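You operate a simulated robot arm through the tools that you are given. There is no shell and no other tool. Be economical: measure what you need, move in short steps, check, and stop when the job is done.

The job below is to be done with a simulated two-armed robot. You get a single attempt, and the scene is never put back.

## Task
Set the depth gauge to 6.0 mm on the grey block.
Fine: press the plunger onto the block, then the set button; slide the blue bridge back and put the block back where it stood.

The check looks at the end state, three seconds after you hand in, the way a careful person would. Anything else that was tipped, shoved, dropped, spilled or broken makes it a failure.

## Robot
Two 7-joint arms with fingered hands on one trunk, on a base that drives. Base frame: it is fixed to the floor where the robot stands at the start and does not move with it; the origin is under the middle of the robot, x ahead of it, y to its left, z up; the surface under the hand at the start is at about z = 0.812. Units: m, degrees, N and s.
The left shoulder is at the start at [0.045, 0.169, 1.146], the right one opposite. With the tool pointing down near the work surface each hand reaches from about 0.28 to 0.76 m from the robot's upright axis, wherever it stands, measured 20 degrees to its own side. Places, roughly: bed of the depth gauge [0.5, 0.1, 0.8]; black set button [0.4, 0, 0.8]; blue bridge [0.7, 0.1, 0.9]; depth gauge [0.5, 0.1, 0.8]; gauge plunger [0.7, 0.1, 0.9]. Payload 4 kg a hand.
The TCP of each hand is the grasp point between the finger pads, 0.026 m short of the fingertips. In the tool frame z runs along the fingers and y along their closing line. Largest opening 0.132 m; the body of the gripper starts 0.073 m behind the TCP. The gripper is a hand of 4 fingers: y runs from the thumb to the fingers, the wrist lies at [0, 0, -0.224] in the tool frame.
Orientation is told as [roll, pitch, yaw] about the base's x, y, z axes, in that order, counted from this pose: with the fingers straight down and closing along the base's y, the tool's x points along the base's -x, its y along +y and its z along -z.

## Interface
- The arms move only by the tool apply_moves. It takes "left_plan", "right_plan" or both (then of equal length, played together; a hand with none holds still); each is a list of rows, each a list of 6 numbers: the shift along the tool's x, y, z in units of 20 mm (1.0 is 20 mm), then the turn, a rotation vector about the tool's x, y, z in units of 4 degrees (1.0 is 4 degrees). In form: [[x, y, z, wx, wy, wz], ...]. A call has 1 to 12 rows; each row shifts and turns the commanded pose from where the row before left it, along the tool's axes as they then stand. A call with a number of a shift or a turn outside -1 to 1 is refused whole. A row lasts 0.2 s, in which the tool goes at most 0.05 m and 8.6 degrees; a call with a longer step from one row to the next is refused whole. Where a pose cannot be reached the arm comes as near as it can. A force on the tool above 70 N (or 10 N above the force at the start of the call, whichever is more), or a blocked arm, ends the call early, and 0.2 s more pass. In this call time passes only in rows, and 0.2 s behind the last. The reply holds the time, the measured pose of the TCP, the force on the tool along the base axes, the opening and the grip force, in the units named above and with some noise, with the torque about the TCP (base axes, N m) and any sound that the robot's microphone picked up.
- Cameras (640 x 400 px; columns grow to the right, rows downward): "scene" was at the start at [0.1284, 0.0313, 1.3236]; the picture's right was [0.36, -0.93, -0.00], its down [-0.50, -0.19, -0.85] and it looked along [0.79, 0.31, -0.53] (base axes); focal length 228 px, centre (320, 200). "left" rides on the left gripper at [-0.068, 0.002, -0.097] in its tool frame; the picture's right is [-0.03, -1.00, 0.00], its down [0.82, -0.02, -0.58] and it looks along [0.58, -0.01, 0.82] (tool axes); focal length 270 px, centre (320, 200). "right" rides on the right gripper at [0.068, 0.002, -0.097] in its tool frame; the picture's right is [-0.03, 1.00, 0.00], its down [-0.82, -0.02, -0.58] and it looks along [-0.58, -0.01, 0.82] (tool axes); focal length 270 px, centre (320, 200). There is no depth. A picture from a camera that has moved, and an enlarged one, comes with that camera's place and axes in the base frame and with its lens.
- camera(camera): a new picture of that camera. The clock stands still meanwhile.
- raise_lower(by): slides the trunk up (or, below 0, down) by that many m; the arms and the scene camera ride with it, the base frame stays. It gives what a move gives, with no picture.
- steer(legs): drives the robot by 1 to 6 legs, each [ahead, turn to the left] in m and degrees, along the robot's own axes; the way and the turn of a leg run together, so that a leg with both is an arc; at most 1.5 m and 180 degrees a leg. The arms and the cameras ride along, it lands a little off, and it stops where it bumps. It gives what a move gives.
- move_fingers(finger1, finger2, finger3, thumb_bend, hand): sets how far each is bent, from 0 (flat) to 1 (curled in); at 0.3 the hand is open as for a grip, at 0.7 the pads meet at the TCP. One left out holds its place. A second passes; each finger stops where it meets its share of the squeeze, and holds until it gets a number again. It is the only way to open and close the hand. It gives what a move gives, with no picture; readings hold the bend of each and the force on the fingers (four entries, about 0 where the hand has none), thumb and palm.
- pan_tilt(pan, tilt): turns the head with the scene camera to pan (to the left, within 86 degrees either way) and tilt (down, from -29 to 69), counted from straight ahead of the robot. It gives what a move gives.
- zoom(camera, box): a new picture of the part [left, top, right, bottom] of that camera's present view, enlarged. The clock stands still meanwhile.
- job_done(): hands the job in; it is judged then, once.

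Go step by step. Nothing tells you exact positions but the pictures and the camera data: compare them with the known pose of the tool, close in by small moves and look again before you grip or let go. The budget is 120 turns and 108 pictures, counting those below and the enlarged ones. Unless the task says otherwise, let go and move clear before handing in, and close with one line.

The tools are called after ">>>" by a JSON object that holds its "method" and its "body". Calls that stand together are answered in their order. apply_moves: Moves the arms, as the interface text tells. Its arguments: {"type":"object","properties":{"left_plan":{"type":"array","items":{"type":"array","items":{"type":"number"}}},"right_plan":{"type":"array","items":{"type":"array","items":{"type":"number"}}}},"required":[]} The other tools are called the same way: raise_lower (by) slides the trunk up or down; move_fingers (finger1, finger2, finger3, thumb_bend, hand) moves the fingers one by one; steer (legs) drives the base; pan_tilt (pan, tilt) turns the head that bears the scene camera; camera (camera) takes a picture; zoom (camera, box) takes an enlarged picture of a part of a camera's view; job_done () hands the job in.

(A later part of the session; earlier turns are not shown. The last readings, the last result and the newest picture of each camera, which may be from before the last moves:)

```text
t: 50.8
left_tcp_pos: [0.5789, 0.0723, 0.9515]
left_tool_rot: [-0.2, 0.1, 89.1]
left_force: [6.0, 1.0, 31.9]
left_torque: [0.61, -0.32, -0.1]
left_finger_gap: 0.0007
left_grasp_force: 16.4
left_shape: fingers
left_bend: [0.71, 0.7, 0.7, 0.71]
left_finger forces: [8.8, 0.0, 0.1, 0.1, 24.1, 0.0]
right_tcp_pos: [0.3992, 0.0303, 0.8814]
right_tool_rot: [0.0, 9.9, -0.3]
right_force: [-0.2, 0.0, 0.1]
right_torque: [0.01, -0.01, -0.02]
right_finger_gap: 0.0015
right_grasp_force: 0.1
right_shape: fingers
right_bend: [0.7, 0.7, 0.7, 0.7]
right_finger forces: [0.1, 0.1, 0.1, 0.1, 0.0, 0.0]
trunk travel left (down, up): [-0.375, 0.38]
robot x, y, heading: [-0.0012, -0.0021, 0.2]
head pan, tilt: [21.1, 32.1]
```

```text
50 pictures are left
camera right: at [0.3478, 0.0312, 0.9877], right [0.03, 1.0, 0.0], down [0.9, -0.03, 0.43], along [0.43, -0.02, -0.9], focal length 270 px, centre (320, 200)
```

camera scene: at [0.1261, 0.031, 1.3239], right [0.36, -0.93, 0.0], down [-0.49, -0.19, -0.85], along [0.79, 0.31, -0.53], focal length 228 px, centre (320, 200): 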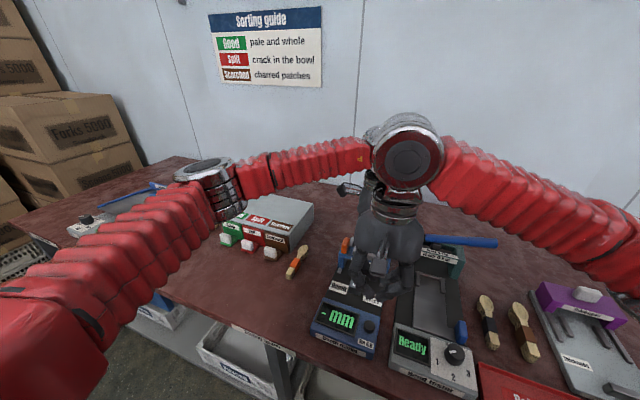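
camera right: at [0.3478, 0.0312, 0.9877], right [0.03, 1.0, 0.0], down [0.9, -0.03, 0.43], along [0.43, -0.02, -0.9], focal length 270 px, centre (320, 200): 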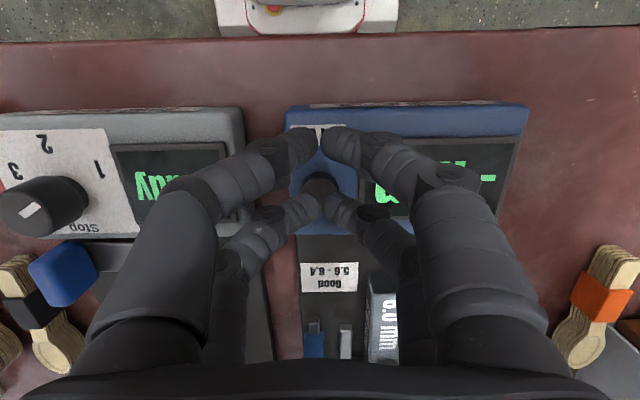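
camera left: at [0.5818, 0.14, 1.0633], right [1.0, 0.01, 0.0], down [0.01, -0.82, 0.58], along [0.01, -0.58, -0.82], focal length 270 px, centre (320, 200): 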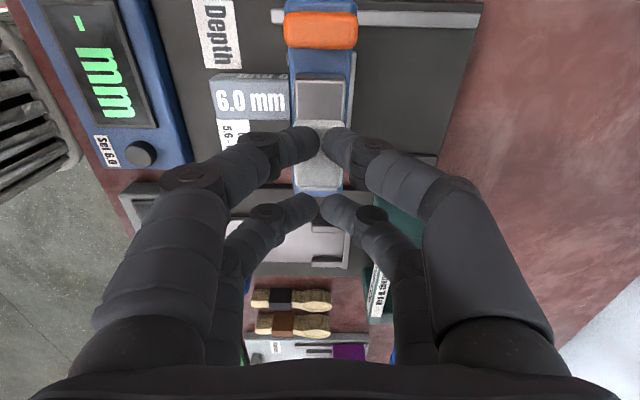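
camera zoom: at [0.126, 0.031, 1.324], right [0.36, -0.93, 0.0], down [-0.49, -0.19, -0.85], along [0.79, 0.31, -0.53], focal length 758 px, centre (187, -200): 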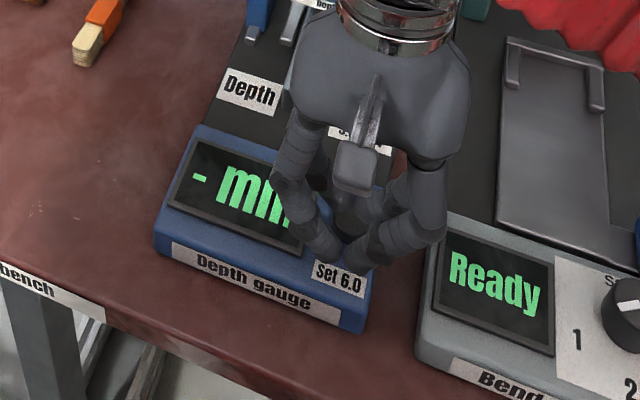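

>>> {"method": "apply_moves", "body": {"right_plan": [[-0.025, 0, 0.15, 0, 0, 0], [-0.025, 0, 0.15, 0, 0, 0]]}}

>>> {"method": "apply_moves", "body": {"right_plan": [[-0.02, 0, 0.12, 0, 0, 0]]}}

>>> {"method": "zoom", "body": {"camera": "right", "box": [260, 80, 540, 260]}}

```text
t: 51.4
left_tcp_pos: [0.5794, 0.0722, 0.9522]
left_tool_rot: [-0.3, 0.2, 89.1]
left_force: [5.4, 0.9, 32.5]
left_torque: [0.6, -0.35, -0.08]
left_finger_gap: 0.0005
left_grasp_force: 16.0
left_shape: fingers
left_bend: [0.71, 0.7, 0.7, 0.71]
left_finger forces: [8.9, 0.1, 0.0, 0.0, 24.0, 0.1]
right_tcp_pos: [0.3986, 0.03, 0.8747]
right_tool_rot: [0.1, 9.9, -0.3]
right_force: [0.0, 0.4, -0.4]
right_torque: [-0.02, -0.01, -0.02]
right_finger_gap: 0.0014
right_grasp_force: 0.1
right_shape: fingers
right_bend: [0.7, 0.7, 0.7, 0.7]
right_finger forces: [0.0, 0.0, 0.0, 0.0, 0.1, 0.0]
trunk travel left (down, up): [-0.375, 0.38]
robot x, y, heading: [0.0013, -0.0018, 0.1]
head pan, tilt: [21.1, 32.1]
```

```text
t: 51.8
left_tcp_pos: [0.5796, 0.0727, 0.9516]
left_tool_rot: [-0.3, 0.1, 89.1]
left_force: [4.5, 0.3, 33.0]
left_torque: [0.6, -0.34, -0.08]
left_finger_gap: 0.0006
left_grasp_force: 16.4
left_shape: fingers
left_bend: [0.71, 0.7, 0.7, 0.71]
left_finger forces: [8.9, 0.1, 0.1, 0.0, 24.0, 0.1]
right_tcp_pos: [0.3996, 0.0293, 0.8713]
right_tool_rot: [0.0, 9.9, -0.3]
right_force: [-0.3, 0.0, -0.2]
right_torque: [-0.01, 0.02, 0.0]
right_finger_gap: 0.0018
right_grasp_force: 0.1
right_shape: fingers
right_bend: [0.7, 0.7, 0.7, 0.7]
right_finger forces: [0.1, 0.0, 0.0, 0.1, 0.0, 0.0]
trunk travel left (down, up): [-0.375, 0.38]
robot x, y, heading: [0.0002, -0.0007, 0.2]
head pan, tilt: [21.1, 32.1]
```

```text
2.22 times, centred on (400, 170) of right
camera zoom: at [0.3476, 0.0311, 0.9792], right [0.03, 1.0, 0.0], down [0.9, -0.03, 0.43], along [0.43, -0.02, -0.9], focal length 601 px, centre (142, 267)
```

zoom: 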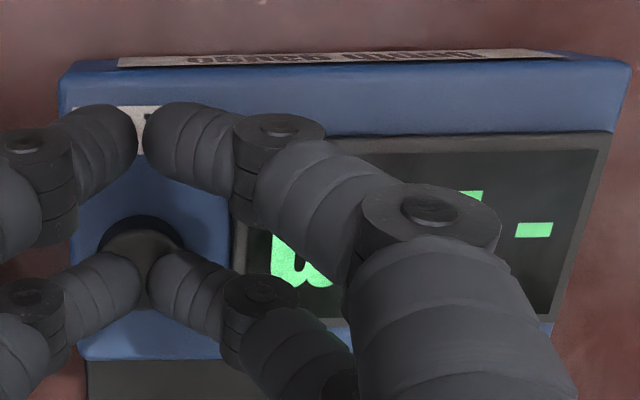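

Button centre looks ~4 mm nearer to the robot than the tips; correct and keep descending.

>>> {"method": "apply_moves", "body": {"right_plan": [[0.2, 0, 0.05, 0, 0, 0], [-0.02, 0, 0.12, 0, 0, 0]]}}

>>> {"method": "apply_moves", "body": {"right_plan": [[-0.02, 0, 0.12, 0, 0, 0]]}}

>>> {"method": "zoom", "body": {"camera": "right", "box": [260, 80, 540, 260]}}

```text
t: 52.4
left_tcp_pos: [0.5789, 0.072, 0.9509]
left_tool_rot: [-0.3, 0.1, 89.2]
left_force: [5.4, 1.3, 32.4]
left_torque: [0.61, -0.37, -0.08]
left_finger_gap: 0.0005
left_grasp_force: 15.9
left_shape: fingers
left_bend: [0.71, 0.7, 0.7, 0.71]
left_finger forces: [8.4, 0.0, 0.0, 0.0, 24.0, 0.1]
right_tcp_pos: [0.3965, 0.0294, 0.8714]
right_tool_rot: [0.0, 9.9, -0.4]
right_force: [0.6, -0.4, 1.6]
right_torque: [0.08, -0.05, 0.0]
right_finger_gap: 0.0015
right_grasp_force: 0.2
right_shape: fingers
right_bend: [0.7, 0.7, 0.7, 0.7]
right_finger forces: [0.0, 0.8, 0.6, 0.0, 0.1, 0.0]
trunk travel left (down, up): [-0.375, 0.38]
robot x, y, heading: [-0.0008, -0.0003, -0.3]
head pan, tilt: [21.1, 32.1]
```

```text
t: 52.8
left_tcp_pos: [0.5797, 0.0711, 0.9508]
left_tool_rot: [-0.3, 0.1, 89.1]
left_force: [4.7, 1.0, 32.7]
left_torque: [0.61, -0.32, -0.14]
left_finger_gap: 0.0005
left_grasp_force: 16.1
left_shape: fingers
left_bend: [0.71, 0.7, 0.7, 0.71]
left_finger forces: [8.0, 0.0, 0.0, 0.1, 24.3, 0.0]
right_tcp_pos: [0.396, 0.0295, 0.8671]
right_tool_rot: [0.0, 10.0, -0.3]
right_force: [-0.7, 0.6, 3.4]
right_torque: [0.0, -0.01, 0.03]
right_finger_gap: 0.0014
right_grasp_force: 1.4
right_shape: fingers
right_bend: [0.7, 0.7, 0.7, 0.7]
right_finger forces: [0.0, 1.6, 1.2, 0.0, 0.0, 0.0]
trunk travel left (down, up): [-0.375, 0.38]
robot x, y, heading: [0.0008, -0.0014, 0.0]
head pan, tilt: [21.1, 32.1]
heard: click
```

```text
2.22 times, centred on (400, 170) of right
camera zoom: at [0.3438, 0.0307, 0.9745], right [0.03, 1.0, 0.0], down [0.9, -0.03, 0.43], along [0.43, -0.02, -0.9], focal length 601 px, centre (142, 267)
```

zoom: 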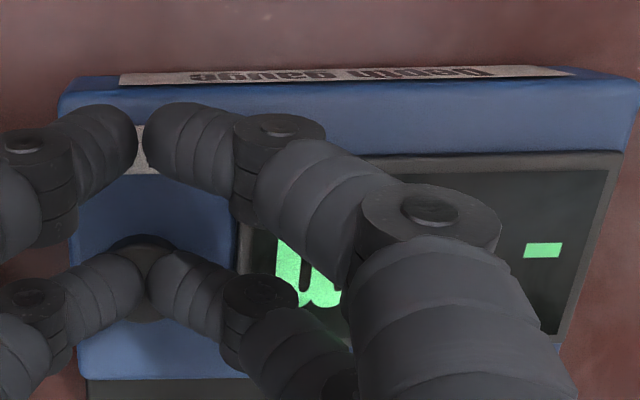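

Heard a click. Check the display.

>>> {"method": "zoom", "body": {"camera": "scene", "box": [300, 260, 420, 380]}}

```text
3.33 times, centred on (360, 320) of scene
camera zoom: at [0.1259, 0.031, 1.324], right [0.36, -0.93, 0.0], down [-0.49, -0.19, -0.85], along [0.79, 0.31, -0.53], focal length 758 px, centre (187, -200)
```

zoom: 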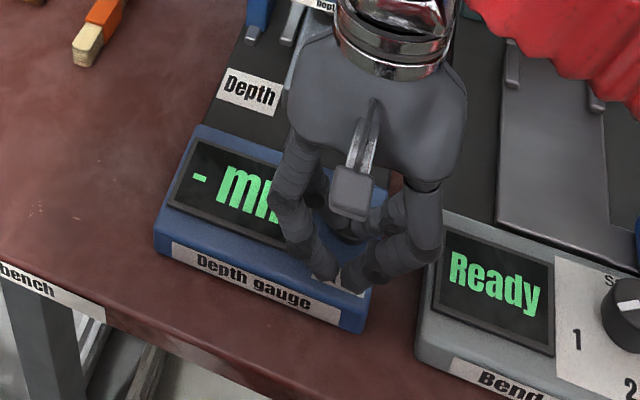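

>>> {"method": "apply_moves", "body": {"right_plan": [[0.05, 0, -0.3, 0, 0, 0], [0.1, 0, -0.6, 0, 0, 0], [0.1, 0, -0.8, 0, 0, 0]]}}

>>> {"method": "zoom", "body": {"camera": "scene", "box": [300, 260, 420, 380]}}

>>> {"method": "zoom", "body": {"camera": "right", "box": [260, 200, 500, 400]}}

```text
t: 53.6
left_tcp_pos: [0.578, 0.0719, 0.9504]
left_tool_rot: [-0.3, 0.1, 89.1]
left_force: [4.9, 1.5, 32.9]
left_torque: [0.62, -0.3, -0.11]
left_finger_gap: 0.0
left_grasp_force: 17.0
left_shape: fingers
left_bend: [0.71, 0.7, 0.7, 0.71]
left_finger forces: [8.7, 0.0, 0.0, 0.0, 24.3, 0.0]
right_tcp_pos: [0.3944, 0.0289, 0.9015]
right_tool_rot: [0.1, 9.9, -0.3]
right_force: [0.4, -0.2, -0.1]
right_torque: [0.01, -0.03, -0.01]
right_finger_gap: 0.0014
right_grasp_force: 0.1
right_shape: fingers
right_bend: [0.7, 0.7, 0.7, 0.7]
right_finger forces: [0.0, 0.1, 0.0, 0.0, 0.0, 0.0]
trunk travel left (down, up): [-0.375, 0.38]
robot x, y, heading: [-0.0007, -0.0011, 0.0]
head pan, tilt: [21.1, 32.1]
```

```text
3.33 times, centred on (360, 320) of scene
camera zoom: at [0.126, 0.031, 1.324], right [0.36, -0.93, 0.0], down [-0.49, -0.19, -0.85], along [0.79, 0.31, -0.53], focal length 758 px, centre (187, -200)
```

zoom: 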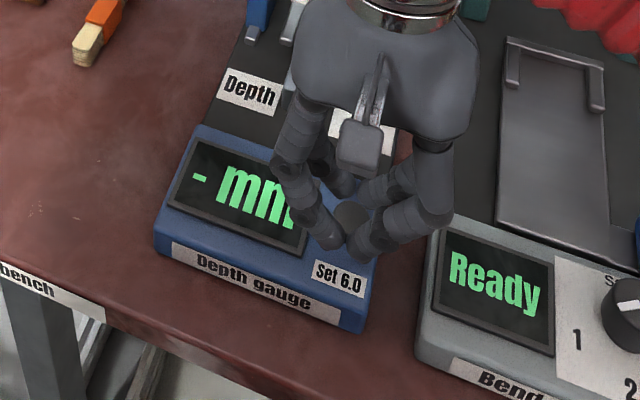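

```text
2.00 times, centred on (380, 300) of right
camera zoom: at [0.3437, 0.0311, 1.0087], right [0.03, 1.0, 0.0], down [0.9, -0.03, 0.43], along [0.43, -0.02, -0.9], focal length 541 px, centre (200, 0)
```

zoom: 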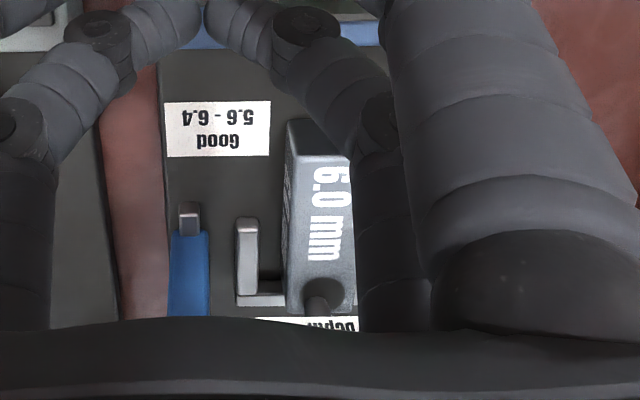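

>>> {"method": "zoom", "body": {"camera": "right", "box": [320, 270, 410, 365]}}

>>> {"method": "zoom", "body": {"camera": "scene", "box": [320, 205, 410, 275]}}

```text
4.21 times, centred on (365, 318) of right
camera zoom: at [0.3437, 0.0311, 1.0087], right [0.03, 1.0, 0.0], down [0.9, -0.03, 0.43], along [0.43, -0.02, -0.9], focal length 1138 px, centre (130, -295)
```

zoom: 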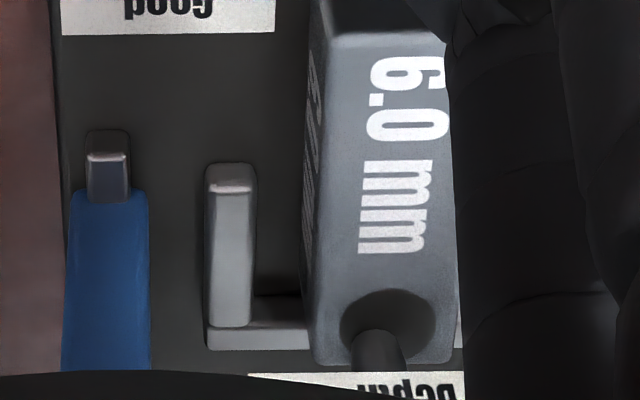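

```text
5.71 times, centred on (365, 240) of scene
camera zoom: at [0.126, 0.031, 1.324], right [0.36, -0.93, 0.0], down [-0.49, -0.19, -0.85], along [0.79, 0.31, -0.53], focal length 1300 px, centre (63, -29)
```

zoom: 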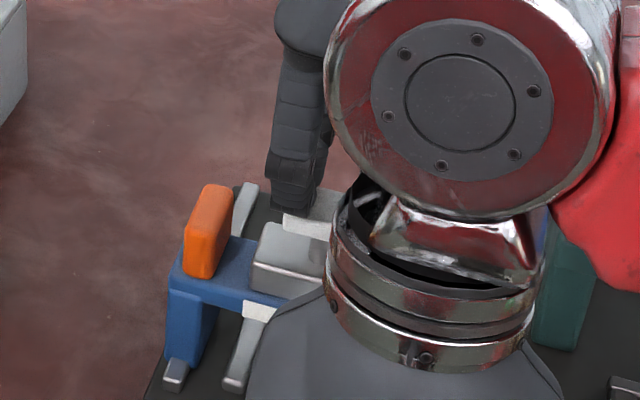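

Display still shows "-". I want to verify how far the plunger really is; move the right hand out of the line of sight and look closely.

>>> {"method": "apply_moves", "body": {"right_plan": [[0, -0.5, -1, 0, 0, 0], [0, -1, -1, 0, 0, 0], [0, -1, -1, 0, 0, 0], [0, -1, -0.5, 0, 0, 0], [0, -1, 0, 0, 0, 0], [0, -1, 0, 0, 0, 0], [0, -1, 0, 0, 0, 0]]}}

>>> {"method": "zoom", "body": {"camera": "scene", "box": [320, 205, 400, 265]}}

>>> {"method": "zoom", "body": {"camera": "left", "box": [200, 20, 440, 230]}}

>>> {"method": "camera", "body": {"camera": "right"}}

```text
t: 55.2
left_tcp_pos: [0.5792, 0.0713, 0.9501]
left_tool_rot: [-0.2, 0.1, 89.1]
left_force: [5.4, -0.3, 32.7]
left_torque: [0.58, -0.38, -0.04]
left_finger_gap: 0.0005
left_grasp_force: 16.5
left_shape: fingers
left_bend: [0.71, 0.7, 0.7, 0.71]
left_finger forces: [9.3, 0.0, 0.0, 0.0, 23.9, 0.0]
right_tcp_pos: [0.4075, -0.1009, 0.9713]
right_tool_rot: [0.0, 9.9, -0.3]
right_force: [-0.9, -0.3, -0.6]
right_torque: [-0.01, 0.02, -0.02]
right_finger_gap: 0.0014
right_grasp_force: 0.1
right_shape: fingers
right_bend: [0.7, 0.7, 0.7, 0.7]
right_finger forces: [0.1, 0.0, 0.0, 0.0, 0.0, 0.0]
trunk travel left (down, up): [-0.375, 0.38]
robot x, y, heading: [-0.0012, -0.0, -0.2]
head pan, tilt: [21.1, 32.1]
```

```text
6.67 times, centred on (360, 235) of scene
camera zoom: at [0.1259, 0.0308, 1.324], right [0.36, -0.93, 0.0], down [-0.49, -0.19, -0.85], along [0.79, 0.31, -0.53], focal length 1517 px, centre (53, -33)
```

zoom: 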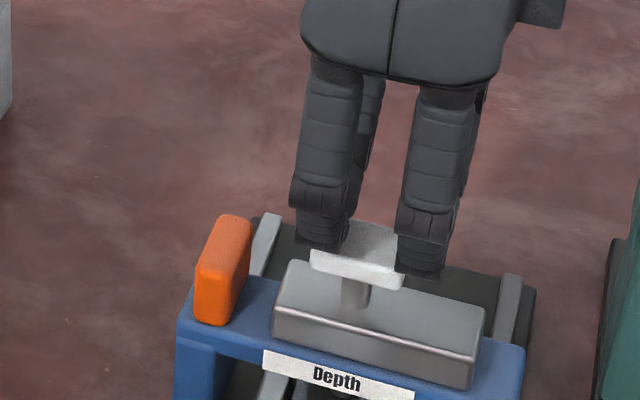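

```text
1.90 times, centred on (320, 125) of left
camera zoom: at [0.5795, 0.1396, 1.0474], right [1.0, 0.01, 0.0], down [0.01, -0.82, 0.58], along [0.01, -0.58, -0.82], focal length 515 px, centre (320, 343)
```

zoom: 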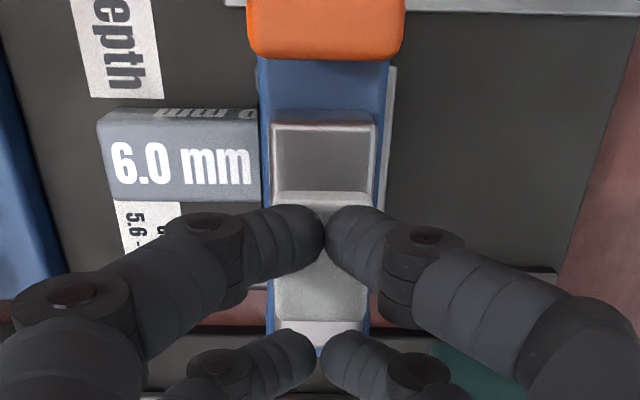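

```text
40 pictures are left
camera right: at [0.3561, -0.0987, 1.0781], right [0.03, 1.0, 0.0], down [0.9, -0.03, 0.43], along [0.43, -0.02, -0.9], focal length 270 px, centre (320, 200)
```

right: 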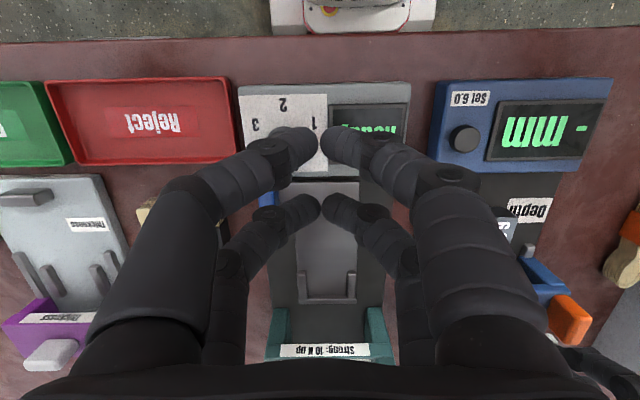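

The plunger stops hard but there's no reading. Possibly the bridge isn't at its working position. I'll lift off, regrip the orange handle and feel for the bridge's forward stop.

>>> {"method": "apply_moves", "body": {"left_plan": [[0, 0, -0.5, 0, 0, 0], [0, 0, -1, 0, 0, 0], [0, 0, -1, 0, 0, 0], [-1, -0.05, 0, 0, 0, 0], [-1, -0.05, 0, 0, 0, 0], [-1, -0.05, 0, 0, 0, 0], [-0.85, 0, 0, 0, 0, 0]]}}

>>> {"method": "move_fingers", "body": {"hand": "left", "finger1": 0.5, "finger2": 0.5, "finger3": 0.5, "thumb_bend": 0.5}}

>>> {"method": "zoom", "body": {"camera": "scene", "box": [300, 205, 400, 365]}}

```text
t: 56.8
left_tcp_pos: [0.5841, 0.1503, 0.9967]
left_tool_rot: [0.1, 0.0, 89.1]
left_force: [-0.9, -0.1, 0.4]
left_torque: [0.0, -0.01, 0.04]
left_finger_gap: 0.0008
left_grasp_force: 0.0
left_shape: fingers
left_bend: [0.7, 0.7, 0.7, 0.7]
left_finger forces: [0.0, 0.0, 0.1, 0.1, 0.1, 0.1]
right_tcp_pos: [0.4099, -0.0996, 0.9711]
right_tool_rot: [0.0, 9.9, -0.4]
right_force: [0.4, 0.1, 0.6]
right_torque: [0.0, 0.02, 0.0]
right_finger_gap: 0.0013
right_grasp_force: 0.0
right_shape: fingers
right_bend: [0.7, 0.7, 0.7, 0.7]
right_finger forces: [0.1, 0.1, 0.0, 0.1, 0.1, 0.1]
trunk travel left (down, up): [-0.375, 0.38]
robot x, y, heading: [-0.0014, -0.0004, 0.3]
head pan, tilt: [21.1, 32.1]
```

```text
t: 57.8
left_tcp_pos: [0.5845, 0.1481, 0.997]
left_tool_rot: [0.1, 0.1, 89.1]
left_force: [0.3, 0.4, 0.6]
left_torque: [-0.01, -0.01, 0.01]
left_finger_gap: 0.0654
left_grasp_force: 0.0
left_shape: fingers
left_bend: [0.5, 0.5, 0.5, 0.5]
left_finger forces: [0.0, 0.0, 0.1, 0.0, 0.1, 0.1]
right_tcp_pos: [0.4079, -0.0993, 0.9693]
right_tool_rot: [0.0, 9.9, -0.3]
right_force: [0.0, -0.3, 0.7]
right_torque: [-0.02, 0.03, -0.03]
right_finger_gap: 0.0016
right_grasp_force: 0.1
right_shape: fingers
right_bend: [0.7, 0.7, 0.7, 0.7]
right_finger forces: [0.0, 0.0, 0.0, 0.0, 0.0, 0.1]
trunk travel left (down, up): [-0.375, 0.38]
robot x, y, heading: [0.0003, -0.0019, -0.3]
head pan, tilt: [21.1, 32.1]
```

```text
2.50 times, centred on (350, 285) of scene
camera zoom: at [0.1285, 0.0313, 1.3236], right [0.36, -0.93, 0.0], down [-0.5, -0.19, -0.85], along [0.79, 0.31, -0.53], focal length 569 px, centre (245, -12)
```

zoom: 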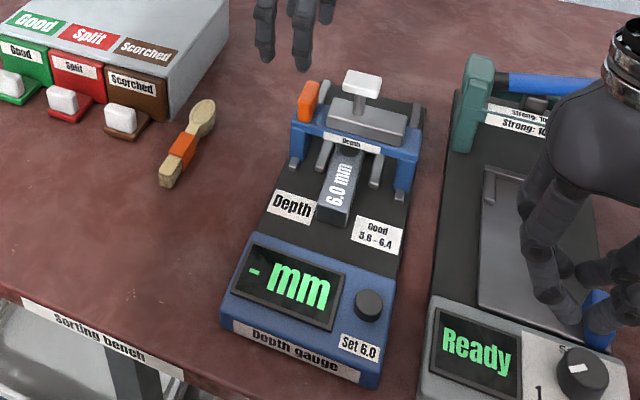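

>>> {"method": "apply_moves", "body": {"left_plan": [[0, 0, 1, 0, 0, 0], [0, 0, 1, 0, 0, 0], [0, 0, 1, 0, 0, 0], [0, 0, 0.8, 0, 0, 0], [0, 0, 0.75, 0, 0, 0]]}}

>>> {"method": "move_fingers", "body": {"hand": "left", "finger1": 0.65, "finger2": 0.65, "finger3": 0.65, "thumb_bend": 0.65}}

>>> {"method": "apply_moves", "body": {"left_plan": [[0, 0.15, 0, 0, 0, 0], [0, 0.15, 0, 0, 0, 0], [0, 0.15, 0, 0, 0, 0]]}}

>>> {"method": "zoom", "body": {"camera": "scene", "box": [310, 205, 410, 275]}}

```text
t: 59.0
left_tcp_pos: [0.5839, 0.1501, 0.9061]
left_tool_rot: [0.0, 0.0, 89.1]
left_force: [1.1, 0.2, 0.7]
left_torque: [-0.01, -0.01, -0.02]
left_finger_gap: 0.0656
left_grasp_force: 0.0
left_shape: fingers
left_bend: [0.5, 0.5, 0.5, 0.5]
left_finger forces: [0.1, 0.0, 0.1, 0.0, 0.0, 0.1]
right_tcp_pos: [0.4093, -0.0998, 0.9689]
right_tool_rot: [0.1, 10.0, -0.3]
right_force: [-0.1, 0.2, 0.1]
right_torque: [0.02, 0.0, 0.01]
right_finger_gap: 0.0014
right_grasp_force: 0.2
right_shape: fingers
right_bend: [0.7, 0.7, 0.7, 0.7]
right_finger forces: [0.0, 0.0, 0.0, 0.1, 0.1, 0.0]
trunk travel left (down, up): [-0.375, 0.38]
robot x, y, heading: [0.0002, -0.0011, -0.2]
head pan, tilt: [21.1, 32.1]
```

```text
t: 60.0
left_tcp_pos: [0.584, 0.1493, 0.9063]
left_tool_rot: [0.0, 0.1, 89.2]
left_force: [-1.9, -0.4, -3.1]
left_torque: [0.05, 0.04, -0.02]
left_finger_gap: 0.0171
left_grasp_force: 4.4
left_shape: fingers
left_bend: [0.65, 0.58, 0.61, 0.65]
left_finger forces: [0.0, 4.8, 3.6, 0.0, 0.1, 0.0]
right_tcp_pos: [0.4095, -0.0997, 0.9704]
right_tool_rot: [0.0, 10.0, -0.3]
right_force: [-0.2, 1.0, -0.2]
right_torque: [0.0, 0.05, 0.01]
right_finger_gap: 0.0017
right_grasp_force: 0.1
right_shape: fingers
right_bend: [0.7, 0.7, 0.7, 0.7]
right_finger forces: [0.0, 0.0, 0.0, 0.0, 0.0, 0.0]
trunk travel left (down, up): [-0.375, 0.38]
robot x, y, heading: [0.0002, -0.0003, 0.1]
head pan, tilt: [21.1, 32.1]
```

```text
t: 60.8
left_tcp_pos: [0.5754, 0.1503, 0.9075]
left_tool_rot: [0.1, 0.0, 89.1]
left_force: [-0.8, -0.3, 0.0]
left_torque: [0.02, -0.02, -0.04]
left_finger_gap: 0.0169
left_grasp_force: 4.4
left_shape: fingers
left_bend: [0.65, 0.59, 0.6, 0.65]
left_finger forces: [0.0, 4.8, 4.0, 0.0, 0.0, 0.0]
right_tcp_pos: [0.4102, -0.0991, 0.9701]
right_tool_rot: [0.0, 10.0, -0.3]
right_force: [0.1, -0.4, 0.7]
right_torque: [-0.01, -0.02, -0.01]
right_finger_gap: 0.0011
right_grasp_force: 0.2
right_shape: fingers
right_bend: [0.7, 0.7, 0.7, 0.7]
right_finger forces: [0.0, 0.0, 0.1, 0.0, 0.1, 0.1]
trunk travel left (down, up): [-0.375, 0.38]
robot x, y, heading: [-0.0017, -0.0029, 0.0]
head pan, tilt: [21.1, 32.1]
```

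```text
5.71 times, centred on (360, 240) of scene
camera zoom: at [0.1283, 0.0313, 1.3236], right [0.36, -0.93, 0.0], down [-0.5, -0.19, -0.85], along [0.79, 0.31, -0.53], focal length 1300 px, centre (91, -29)
```

zoom: 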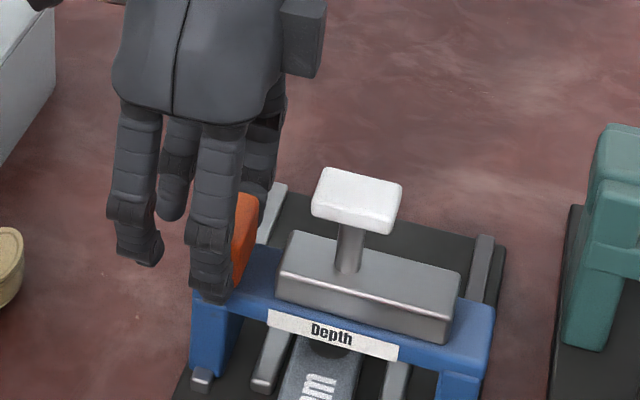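

>>> {"method": "apply_moves", "body": {"left_plan": [[0, 0.15, 0, 0, 0, 0], [0, 0.15, 0, 0, 0, 0]]}}

>>> {"method": "apply_moves", "body": {"left_plan": [[0, 0.15, 0, 0, 0, 0], [0, 0.15, 0, 0, 0, 0]]}}

```text
t: 61.4
left_tcp_pos: [0.5702, 0.1502, 0.9071]
left_tool_rot: [0.0, 0.0, 89.2]
left_force: [4.7, 0.5, 0.8]
left_torque: [0.02, -0.15, 0.09]
left_finger_gap: 0.017
left_grasp_force: 4.3
left_shape: fingers
left_bend: [0.65, 0.6, 0.6, 0.65]
left_finger forces: [0.0, 2.7, 6.3, 0.0, 0.1, 0.0]
right_tcp_pos: [0.409, -0.0997, 0.9687]
right_tool_rot: [0.1, 10.1, -0.4]
right_force: [-0.8, -0.3, -0.6]
right_torque: [0.04, 0.03, 0.04]
right_finger_gap: 0.0016
right_grasp_force: 0.0
right_shape: fingers
right_bend: [0.7, 0.7, 0.7, 0.7]
right_finger forces: [0.0, 0.1, 0.0, 0.0, 0.0, 0.1]
trunk travel left (down, up): [-0.375, 0.38]
robot x, y, heading: [0.0007, -0.0028, -0.1]
head pan, tilt: [21.1, 32.1]
```

```text
t: 62.0
left_tcp_pos: [0.5645, 0.1497, 0.9062]
left_tool_rot: [0.0, 0.1, 89.0]
left_force: [8.2, 1.3, 3.4]
left_torque: [-0.05, -0.28, 0.18]
left_finger_gap: 0.0171
left_grasp_force: 4.8
left_shape: fingers
left_bend: [0.65, 0.63, 0.57, 0.65]
left_finger forces: [0.1, 0.9, 9.0, 0.0, 0.0, 0.0]
right_tcp_pos: [0.4108, -0.0994, 0.9687]
right_tool_rot: [0.0, 10.1, -0.3]
right_force: [-0.2, 0.0, -1.1]
right_torque: [-0.02, -0.02, 0.03]
right_finger_gap: 0.0017
right_grasp_force: 0.0
right_shape: fingers
right_bend: [0.7, 0.7, 0.7, 0.7]
right_finger forces: [0.0, 0.0, 0.0, 0.0, 0.0, 0.0]
trunk travel left (down, up): [-0.375, 0.38]
robot x, y, heading: [-0.0028, -0.0028, -0.1]
head pan, tilt: [21.1, 32.1]
```

Force rises and the fingers give: the bridge has met its forward stop. Look at where it is.

>>> {"method": "zoom", "body": {"camera": "left", "box": [160, 60, 440, 280]}}

>>> {"method": "zoom", "body": {"camera": "scene", "box": [310, 205, 410, 275]}}

```text
1.82 times, centred on (300, 170) of left
camera zoom: at [0.5653, 0.2175, 1.0035], right [1.0, 0.01, 0.0], down [0.01, -0.82, 0.58], along [0.01, -0.58, -0.82], focal length 491 px, centre (356, 254)
```

zoom: 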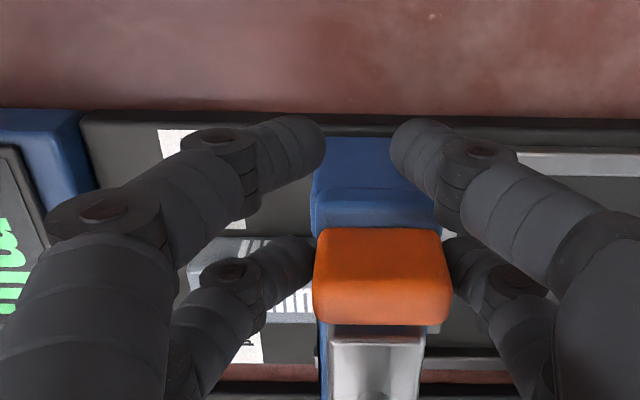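

```text
5.71 times, centred on (360, 240) of scene
camera zoom: at [0.1292, 0.0314, 1.3236], right [0.36, -0.93, 0.0], down [-0.5, -0.19, -0.85], along [0.79, 0.31, -0.53], focal length 1300 px, centre (91, -29)
```

zoom: 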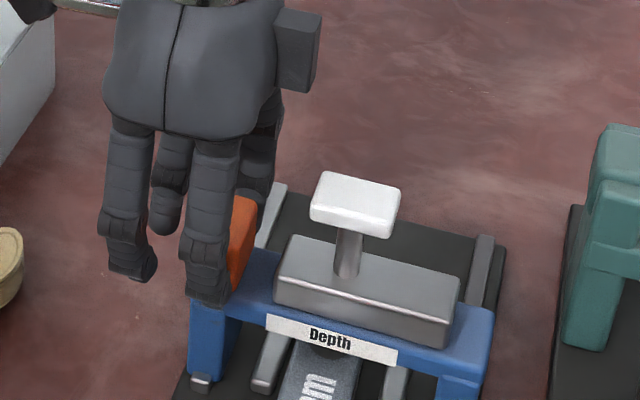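

Stop reached at tab x≈0.573. Release, rise, and try the plunger again here (cap ≈ (0.573, 0.081)).

>>> {"method": "move_fingers", "body": {"hand": "left", "finger1": 0.5, "finger2": 0.5, "finger3": 0.5, "thumb_bend": 0.5}}

>>> {"method": "apply_moves", "body": {"left_plan": [[0, 0, -0.6, 0, 0, 0], [0, 0, -1, 0, 0, 0], [0, 0, -1, 0, 0, 0], [0, 0, -1, 0, 0, 0], [0, 0, -1, 0, 0, 0]]}}

>>> {"method": "move_fingers", "body": {"hand": "left", "finger1": 0.7, "finger2": 0.7, "finger3": 0.7, "thumb_bend": 0.7}}

>>> {"method": "apply_moves", "body": {"left_plan": [[1, -0.1, 0, 0, 0, 0], [1, -0.1, 0, 0, 0, 0], [1, -0.1, 0, 0, 0, 0], [0.43, -0.1, 0.5, 0, 0, 0], [0, 0, 0.5, 0, 0, 0], [0, 0, 0.4, 0, 0, 0]]}}

>>> {"method": "zoom", "body": {"camera": "left", "box": [200, 20, 440, 230]}}

>>> {"method": "zoom", "body": {"camera": "scene", "box": [310, 205, 410, 275]}}

```text
t: 63.0
left_tcp_pos: [0.5645, 0.1492, 0.9059]
left_tool_rot: [0.1, 0.0, 89.1]
left_force: [-0.1, 0.2, 0.4]
left_torque: [0.0, 0.0, 0.01]
left_finger_gap: 0.0654
left_grasp_force: 0.0
left_shape: fingers
left_bend: [0.5, 0.5, 0.5, 0.5]
left_finger forces: [0.0, 0.0, 0.0, 0.0, 0.0, 0.0]
right_tcp_pos: [0.41, -0.0997, 0.9706]
right_tool_rot: [0.1, 10.0, -0.3]
right_force: [0.2, 0.3, 0.1]
right_torque: [0.02, 0.02, -0.02]
right_finger_gap: 0.0014
right_grasp_force: 0.1
right_shape: fingers
right_bend: [0.7, 0.7, 0.7, 0.7]
right_finger forces: [0.0, 0.0, 0.1, 0.0, 0.0, 0.0]
trunk travel left (down, up): [-0.375, 0.38]
robot x, y, heading: [-0.0005, -0.0017, -0.3]
head pan, tilt: [21.1, 32.1]
```

```text
t: 64.2
left_tcp_pos: [0.563, 0.1475, 1.0009]
left_tool_rot: [0.2, 0.1, 89.0]
left_force: [0.3, 0.1, 0.9]
left_torque: [0.02, -0.01, -0.01]
left_finger_gap: 0.0654
left_grasp_force: 0.0
left_shape: fingers
left_bend: [0.5, 0.5, 0.5, 0.5]
left_finger forces: [0.1, 0.0, 0.0, 0.1, 0.1, 0.0]
right_tcp_pos: [0.409, -0.0992, 0.9692]
right_tool_rot: [0.0, 10.0, -0.3]
right_force: [0.1, -0.4, 0.0]
right_torque: [-0.03, 0.0, 0.01]
right_finger_gap: 0.0014
right_grasp_force: 0.0
right_shape: fingers
right_bend: [0.7, 0.7, 0.7, 0.7]
right_finger forces: [0.1, 0.1, 0.0, 0.0, 0.0, 0.1]
trunk travel left (down, up): [-0.375, 0.38]
robot x, y, heading: [0.0016, -0.0009, -0.2]
head pan, tilt: [21.1, 32.1]
```

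```text
t: 65.2
left_tcp_pos: [0.5638, 0.1496, 0.9995]
left_tool_rot: [0.2, 0.0, 89.1]
left_force: [-0.6, -0.2, 0.3]
left_torque: [-0.01, -0.01, -0.01]
left_finger_gap: 0.0013
left_grasp_force: 0.2
left_shape: fingers
left_bend: [0.7, 0.7, 0.7, 0.7]
left_finger forces: [0.0, 0.0, 0.0, 0.0, 0.0, 0.0]
right_tcp_pos: [0.4096, -0.0989, 0.9704]
right_tool_rot: [0.0, 10.0, -0.3]
right_force: [0.5, 0.6, 0.0]
right_torque: [0.0, -0.03, 0.01]
right_finger_gap: 0.0014
right_grasp_force: 0.1
right_shape: fingers
right_bend: [0.7, 0.7, 0.7, 0.7]
right_finger forces: [0.0, 0.1, 0.0, 0.0, 0.0, 0.0]
trunk travel left (down, up): [-0.375, 0.38]
robot x, y, heading: [-0.0008, -0.0027, 0.1]
head pan, tilt: [21.1, 32.1]
```

```text
t: 66.6
left_tcp_pos: [0.5709, 0.0811, 0.9709]
left_tool_rot: [0.0, -0.1, 89.1]
left_force: [-0.3, 0.5, 0.1]
left_torque: [-0.01, -0.01, -0.01]
left_finger_gap: 0.0011
left_grasp_force: 0.0
left_shape: fingers
left_bend: [0.7, 0.7, 0.7, 0.7]
left_finger forces: [0.0, 0.1, 0.0, 0.1, 0.0, 0.1]
right_tcp_pos: [0.4104, -0.1004, 0.9699]
right_tool_rot: [0.1, 10.0, -0.3]
right_force: [0.5, -0.1, -0.1]
right_torque: [0.02, -0.01, 0.02]
right_finger_gap: 0.0013
right_grasp_force: 0.0
right_shape: fingers
right_bend: [0.7, 0.7, 0.7, 0.7]
right_finger forces: [0.0, 0.0, 0.0, 0.0, 0.0, 0.0]
trunk travel left (down, up): [-0.375, 0.38]
robot x, y, heading: [-0.0033, -0.0001, -0.0]
head pan, tilt: [21.1, 32.1]
```

```text
1.90 times, centred on (320, 125) of left
camera zoom: at [0.5718, 0.1486, 1.0669], right [1.0, 0.01, 0.0], down [0.01, -0.82, 0.58], along [0.01, -0.58, -0.82], focal length 515 px, centre (320, 343)
```

zoom: 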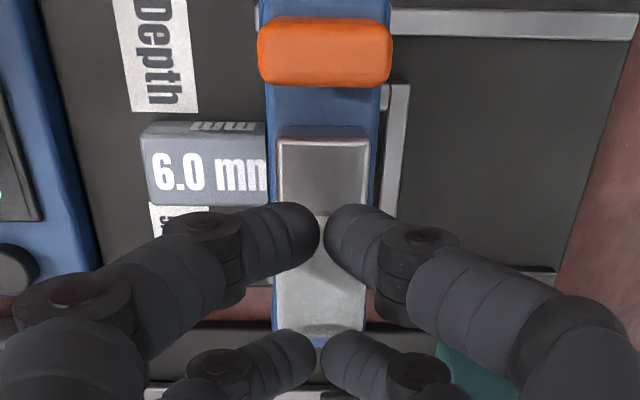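

```text
5.71 times, centred on (360, 240) of scene
camera zoom: at [0.1286, 0.0312, 1.3236], right [0.36, -0.93, 0.0], down [-0.5, -0.19, -0.85], along [0.79, 0.31, -0.53], focal length 1300 px, centre (91, -29)
```

zoom: 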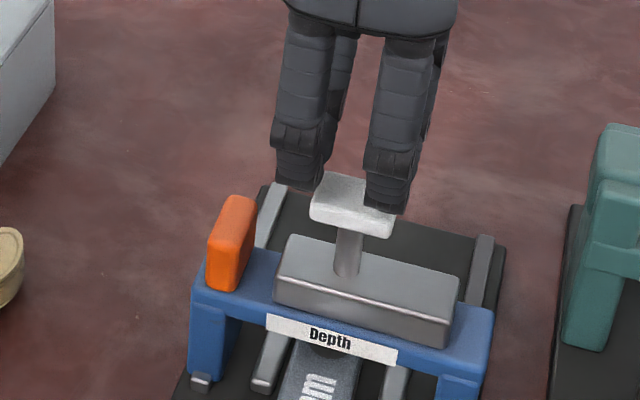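

The plunger now lines up with the disc within ~2 mm (earlier it was ~7 mm off). Nudge to centre on the cap and press again.

>>> {"method": "apply_moves", "body": {"left_plan": [[0.2, -0.1, 0.2, 0, 0, 0], [0, 0, 0.3, 0, 0, 0], [0, 0, 0.2, 0, 0, 0], [0, 0, 0.15, 0, 0, 0]]}}

>>> {"method": "apply_moves", "body": {"left_plan": [[0, 0, 0.15, 0, 0, 0], [0, 0, 0.15, 0, 0, 0]]}}

>>> {"method": "apply_moves", "body": {"left_plan": [[0, 0, 0.12, 0, 0, 0]]}}

>>> {"method": "zoom", "body": {"camera": "scene", "box": [300, 205, 400, 365]}}

```text
t: 67.6
left_tcp_pos: [0.5728, 0.0769, 0.9542]
left_tool_rot: [-0.1, 0.0, 89.1]
left_force: [0.8, -0.1, 1.3]
left_torque: [0.0, -0.04, -0.01]
left_finger_gap: 0.001
left_grasp_force: 0.9
left_shape: fingers
left_bend: [0.7, 0.7, 0.7, 0.7]
left_finger forces: [0.3, 0.4, 0.7, 0.0, 0.4, 0.0]
right_tcp_pos: [0.4091, -0.0994, 0.9702]
right_tool_rot: [0.0, 10.0, -0.3]
right_force: [-0.1, -0.6, -0.7]
right_torque: [-0.01, 0.04, -0.02]
right_finger_gap: 0.0012
right_grasp_force: 0.1
right_shape: fingers
right_bend: [0.7, 0.7, 0.7, 0.7]
right_finger forces: [0.1, 0.0, 0.0, 0.0, 0.0, 0.0]
trunk travel left (down, up): [-0.375, 0.38]
robot x, y, heading: [-0.002, -0.0027, -0.2]
head pan, tilt: [21.1, 32.1]
```

```text
t: 68.2
left_tcp_pos: [0.5718, 0.0765, 0.9518]
left_tool_rot: [-0.4, 0.1, 89.0]
left_force: [3.2, 2.4, 25.1]
left_torque: [0.15, -0.11, -0.03]
left_finger_gap: 0.0007
left_grasp_force: 13.2
left_shape: fingers
left_bend: [0.7, 0.7, 0.7, 0.7]
left_finger forces: [4.5, 4.5, 5.2, 0.0, 11.1, 0.0]
right_tcp_pos: [0.4078, -0.1, 0.9708]
right_tool_rot: [0.0, 9.8, -0.3]
right_force: [-0.5, 0.3, 0.8]
right_torque: [-0.02, 0.03, 0.0]
right_finger_gap: 0.0015
right_grasp_force: 0.0
right_shape: fingers
right_bend: [0.7, 0.7, 0.7, 0.7]
right_finger forces: [0.0, 0.0, 0.1, 0.1, 0.0, 0.1]
trunk travel left (down, up): [-0.375, 0.38]
robot x, y, heading: [0.0017, -0.0038, 0.1]
head pan, tilt: [21.1, 32.1]
```

```text
t: 68.6
left_tcp_pos: [0.5715, 0.0762, 0.9516]
left_tool_rot: [-0.6, 0.2, 89.2]
left_force: [4.6, 3.7, 41.3]
left_torque: [0.35, -0.31, -0.03]
left_finger_gap: 0.0007
left_grasp_force: 21.2
left_shape: fingers
left_bend: [0.71, 0.71, 0.71, 0.7]
left_finger forces: [6.8, 6.8, 8.3, 0.0, 19.5, 0.1]
right_tcp_pos: [0.4077, -0.1, 0.971]
right_tool_rot: [0.0, 9.9, -0.3]
right_force: [0.5, 0.6, 0.0]
right_torque: [0.03, 0.04, 0.02]
right_finger_gap: 0.0014
right_grasp_force: 0.0
right_shape: fingers
right_bend: [0.7, 0.7, 0.7, 0.7]
right_finger forces: [0.0, 0.0, 0.0, 0.1, 0.1, 0.0]
trunk travel left (down, up): [-0.375, 0.38]
robot x, y, heading: [-0.0007, 0.0001, -0.2]
head pan, tilt: [21.1, 32.1]
```

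```text
2.50 times, centred on (350, 285) of scene
camera zoom: at [0.1252, 0.0312, 1.3244], right [0.36, -0.93, 0.0], down [-0.49, -0.19, -0.85], along [0.79, 0.31, -0.53], focal length 569 px, centre (245, -12)
```

zoom: 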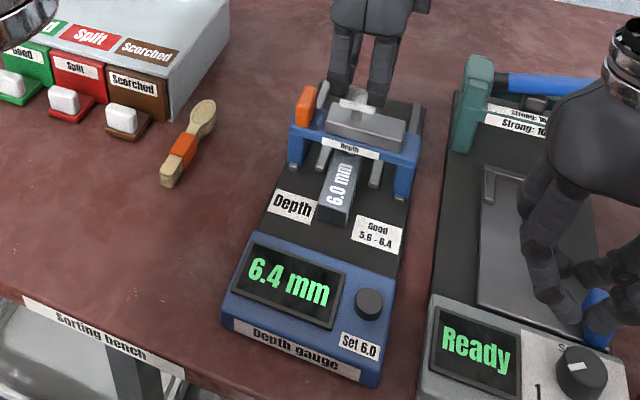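

The gauge now reads 6.4 mm on the block. Holding the plunger, I bring the right hand back over the set button by the reverse path.

>>> {"method": "apply_moves", "body": {"left_plan": [[0, 0, -0.03, 0, 0, 0], [0, 0, 0, 0, 0, 0], [0, 0, 0, 0, 0, 0], [0, 0, 0, 0, 0, 0], [0, 0, 0, 0, 0, 0], [0, 0, 0, 0, 0, 0], [0, 0, 0, 0, 0, 0], [0, 0, 0, 0, 0, 0], [0, 0, 0, 0, 0, 0]], "right_plan": [[0, 1, 0, 0, 0, 0], [0, 1, 0, 0, 0, 0], [0, 1, 0, 0, 0, 0], [0, 1, 0.5, 0, 0, 0], [0, 1, 1, 0, 0, 0], [0, 1, 1, 0, 0, 0], [0, 0.5, 1, 0, 0, 0], [-0.1, 0, 0.8, 0, 0, 0], [-0.1, 0, 0.5, 0, 0, 0]]}}

>>> {"method": "zoom", "body": {"camera": "right", "box": [260, 80, 540, 260]}}

```text
t: 70.6
left_tcp_pos: [0.5704, 0.0759, 0.9517]
left_tool_rot: [-0.3, 0.2, 89.1]
left_force: [5.4, 3.4, 38.1]
left_torque: [0.4, -0.35, -0.07]
left_finger_gap: 0.0008
left_grasp_force: 19.6
left_shape: fingers
left_bend: [0.71, 0.71, 0.71, 0.7]
left_finger forces: [6.0, 5.6, 7.6, 0.0, 20.2, 0.1]
right_tcp_pos: [0.394, 0.0291, 0.8753]
right_tool_rot: [0.0, 9.9, -0.3]
right_force: [0.3, 0.2, 0.1]
right_torque: [0.04, -0.02, 0.01]
right_finger_gap: 0.0014
right_grasp_force: 0.0
right_shape: fingers
right_bend: [0.7, 0.7, 0.7, 0.7]
right_finger forces: [0.1, 0.1, 0.0, 0.0, 0.1, 0.1]
trunk travel left (down, up): [-0.375, 0.38]
robot x, y, heading: [-0.0024, 0.0008, -0.2]
head pan, tilt: [21.1, 32.1]
```

```text
2.22 times, centred on (400, 170) of right
camera zoom: at [0.3434, 0.0311, 0.9825], right [0.03, 1.0, 0.0], down [0.9, -0.03, 0.43], along [0.43, -0.02, -0.9], focal length 601 px, centre (142, 267)
```

zoom: 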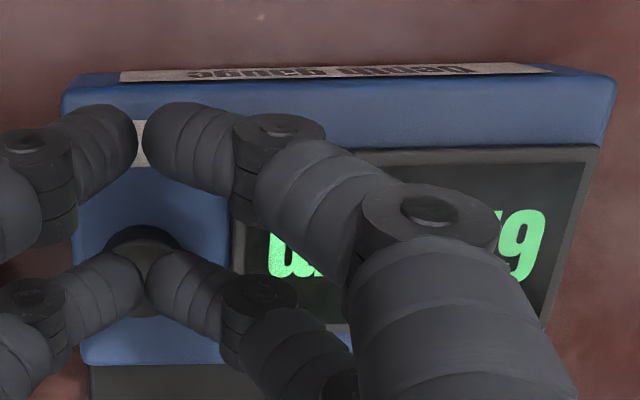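

>>> {"method": "apply_moves", "body": {"right_plan": [[-0.035, 0, 0.2, 0, 0, 0], [-0.035, 0, 0.22, 0, 0, 0]]}}

>>> {"method": "zoom", "body": {"camera": "right", "box": [260, 80, 540, 260]}}

```text
t: 71.2
left_tcp_pos: [0.5713, 0.0768, 0.9518]
left_tool_rot: [-0.5, 0.2, 89.2]
left_force: [6.6, 4.8, 38.2]
left_torque: [0.39, -0.36, -0.05]
left_finger_gap: 0.0004
left_grasp_force: 19.9
left_shape: fingers
left_bend: [0.71, 0.71, 0.71, 0.7]
left_finger forces: [5.7, 5.3, 7.8, 0.1, 20.4, 0.0]
right_tcp_pos: [0.3953, 0.0294, 0.8669]
right_tool_rot: [0.0, 9.9, -0.3]
right_force: [0.7, -0.5, 2.3]
right_torque: [-0.05, -0.09, 0.02]
right_finger_gap: 0.0015
right_grasp_force: 1.5
right_shape: fingers
right_bend: [0.7, 0.7, 0.7, 0.7]
right_finger forces: [0.0, 1.1, 1.9, 0.0, 0.0, 0.0]
trunk travel left (down, up): [-0.375, 0.38]
robot x, y, heading: [-0.0027, -0.0028, 0.1]
head pan, tilt: [21.1, 32.1]
heard: click
```

```text
2.22 times, centred on (400, 170) of right
camera zoom: at [0.3432, 0.0311, 0.9744], right [0.03, 1.0, 0.0], down [0.9, -0.03, 0.43], along [0.43, -0.02, -0.9], focal length 601 px, centre (142, 267)
```

zoom: 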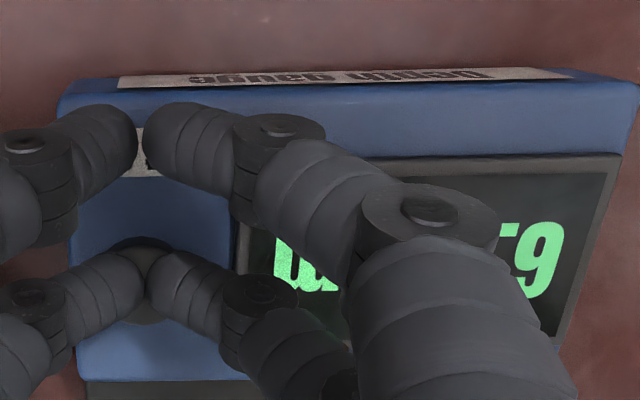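

Click heard. Lift the right hand off and away, still holding the plunger, and read the display.

>>> {"method": "apply_moves", "body": {"right_plan": [[0.05, 0, -0.3, 0, 0, 0], [0.1, 0, -0.6, 0, 0, 0], [0.1, 0, -0.8, 0, 0, 0], [0, -0.5, -1, 0, 0, 0], [0, -1, -1, 0, 0, 0], [0, -1, -1, 0, 0, 0], [0, -1, -0.5, 0, 0, 0], [0, -1, 0, 0, 0, 0], [0, -1, 0, 0, 0, 0], [0, -1, 0, 0, 0, 0]]}}

>>> {"method": "zoom", "body": {"camera": "scene", "box": [300, 205, 400, 365]}}

```text
t: 73.4
left_tcp_pos: [0.5715, 0.0763, 0.9519]
left_tool_rot: [-0.4, 0.2, 89.2]
left_force: [5.2, 3.0, 39.2]
left_torque: [0.37, -0.36, -0.08]
left_finger_gap: 0.0004
left_grasp_force: 19.9
left_shape: fingers
left_bend: [0.71, 0.71, 0.71, 0.7]
left_finger forces: [6.0, 5.6, 7.0, 0.1, 21.4, 0.1]
right_tcp_pos: [0.4065, -0.102, 0.97]
right_tool_rot: [0.0, 9.9, -0.3]
right_force: [-0.8, 0.8, 0.3]
right_torque: [-0.05, 0.05, -0.02]
right_finger_gap: 0.0014
right_grasp_force: 0.1
right_shape: fingers
right_bend: [0.7, 0.7, 0.7, 0.7]
right_finger forces: [0.1, 0.1, 0.0, 0.0, 0.0, 0.1]
trunk travel left (down, up): [-0.375, 0.38]
robot x, y, heading: [-0.0016, 0.002, 0.3]
head pan, tilt: [21.1, 32.1]
```

```text
2.50 times, centred on (350, 285) of scene
camera zoom: at [0.1256, 0.0311, 1.324], right [0.36, -0.93, 0.0], down [-0.49, -0.19, -0.85], along [0.79, 0.31, -0.53], focal length 569 px, centre (245, -12)
```

zoom: 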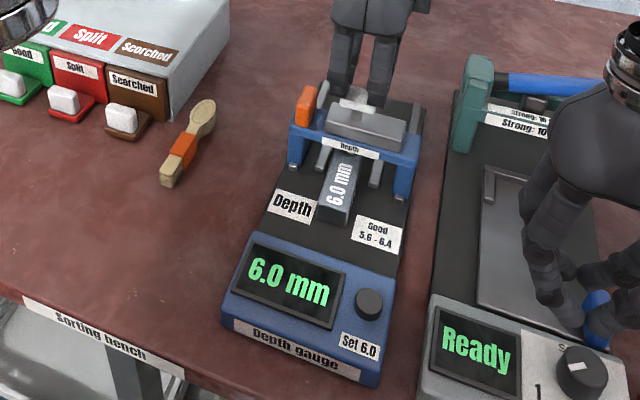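

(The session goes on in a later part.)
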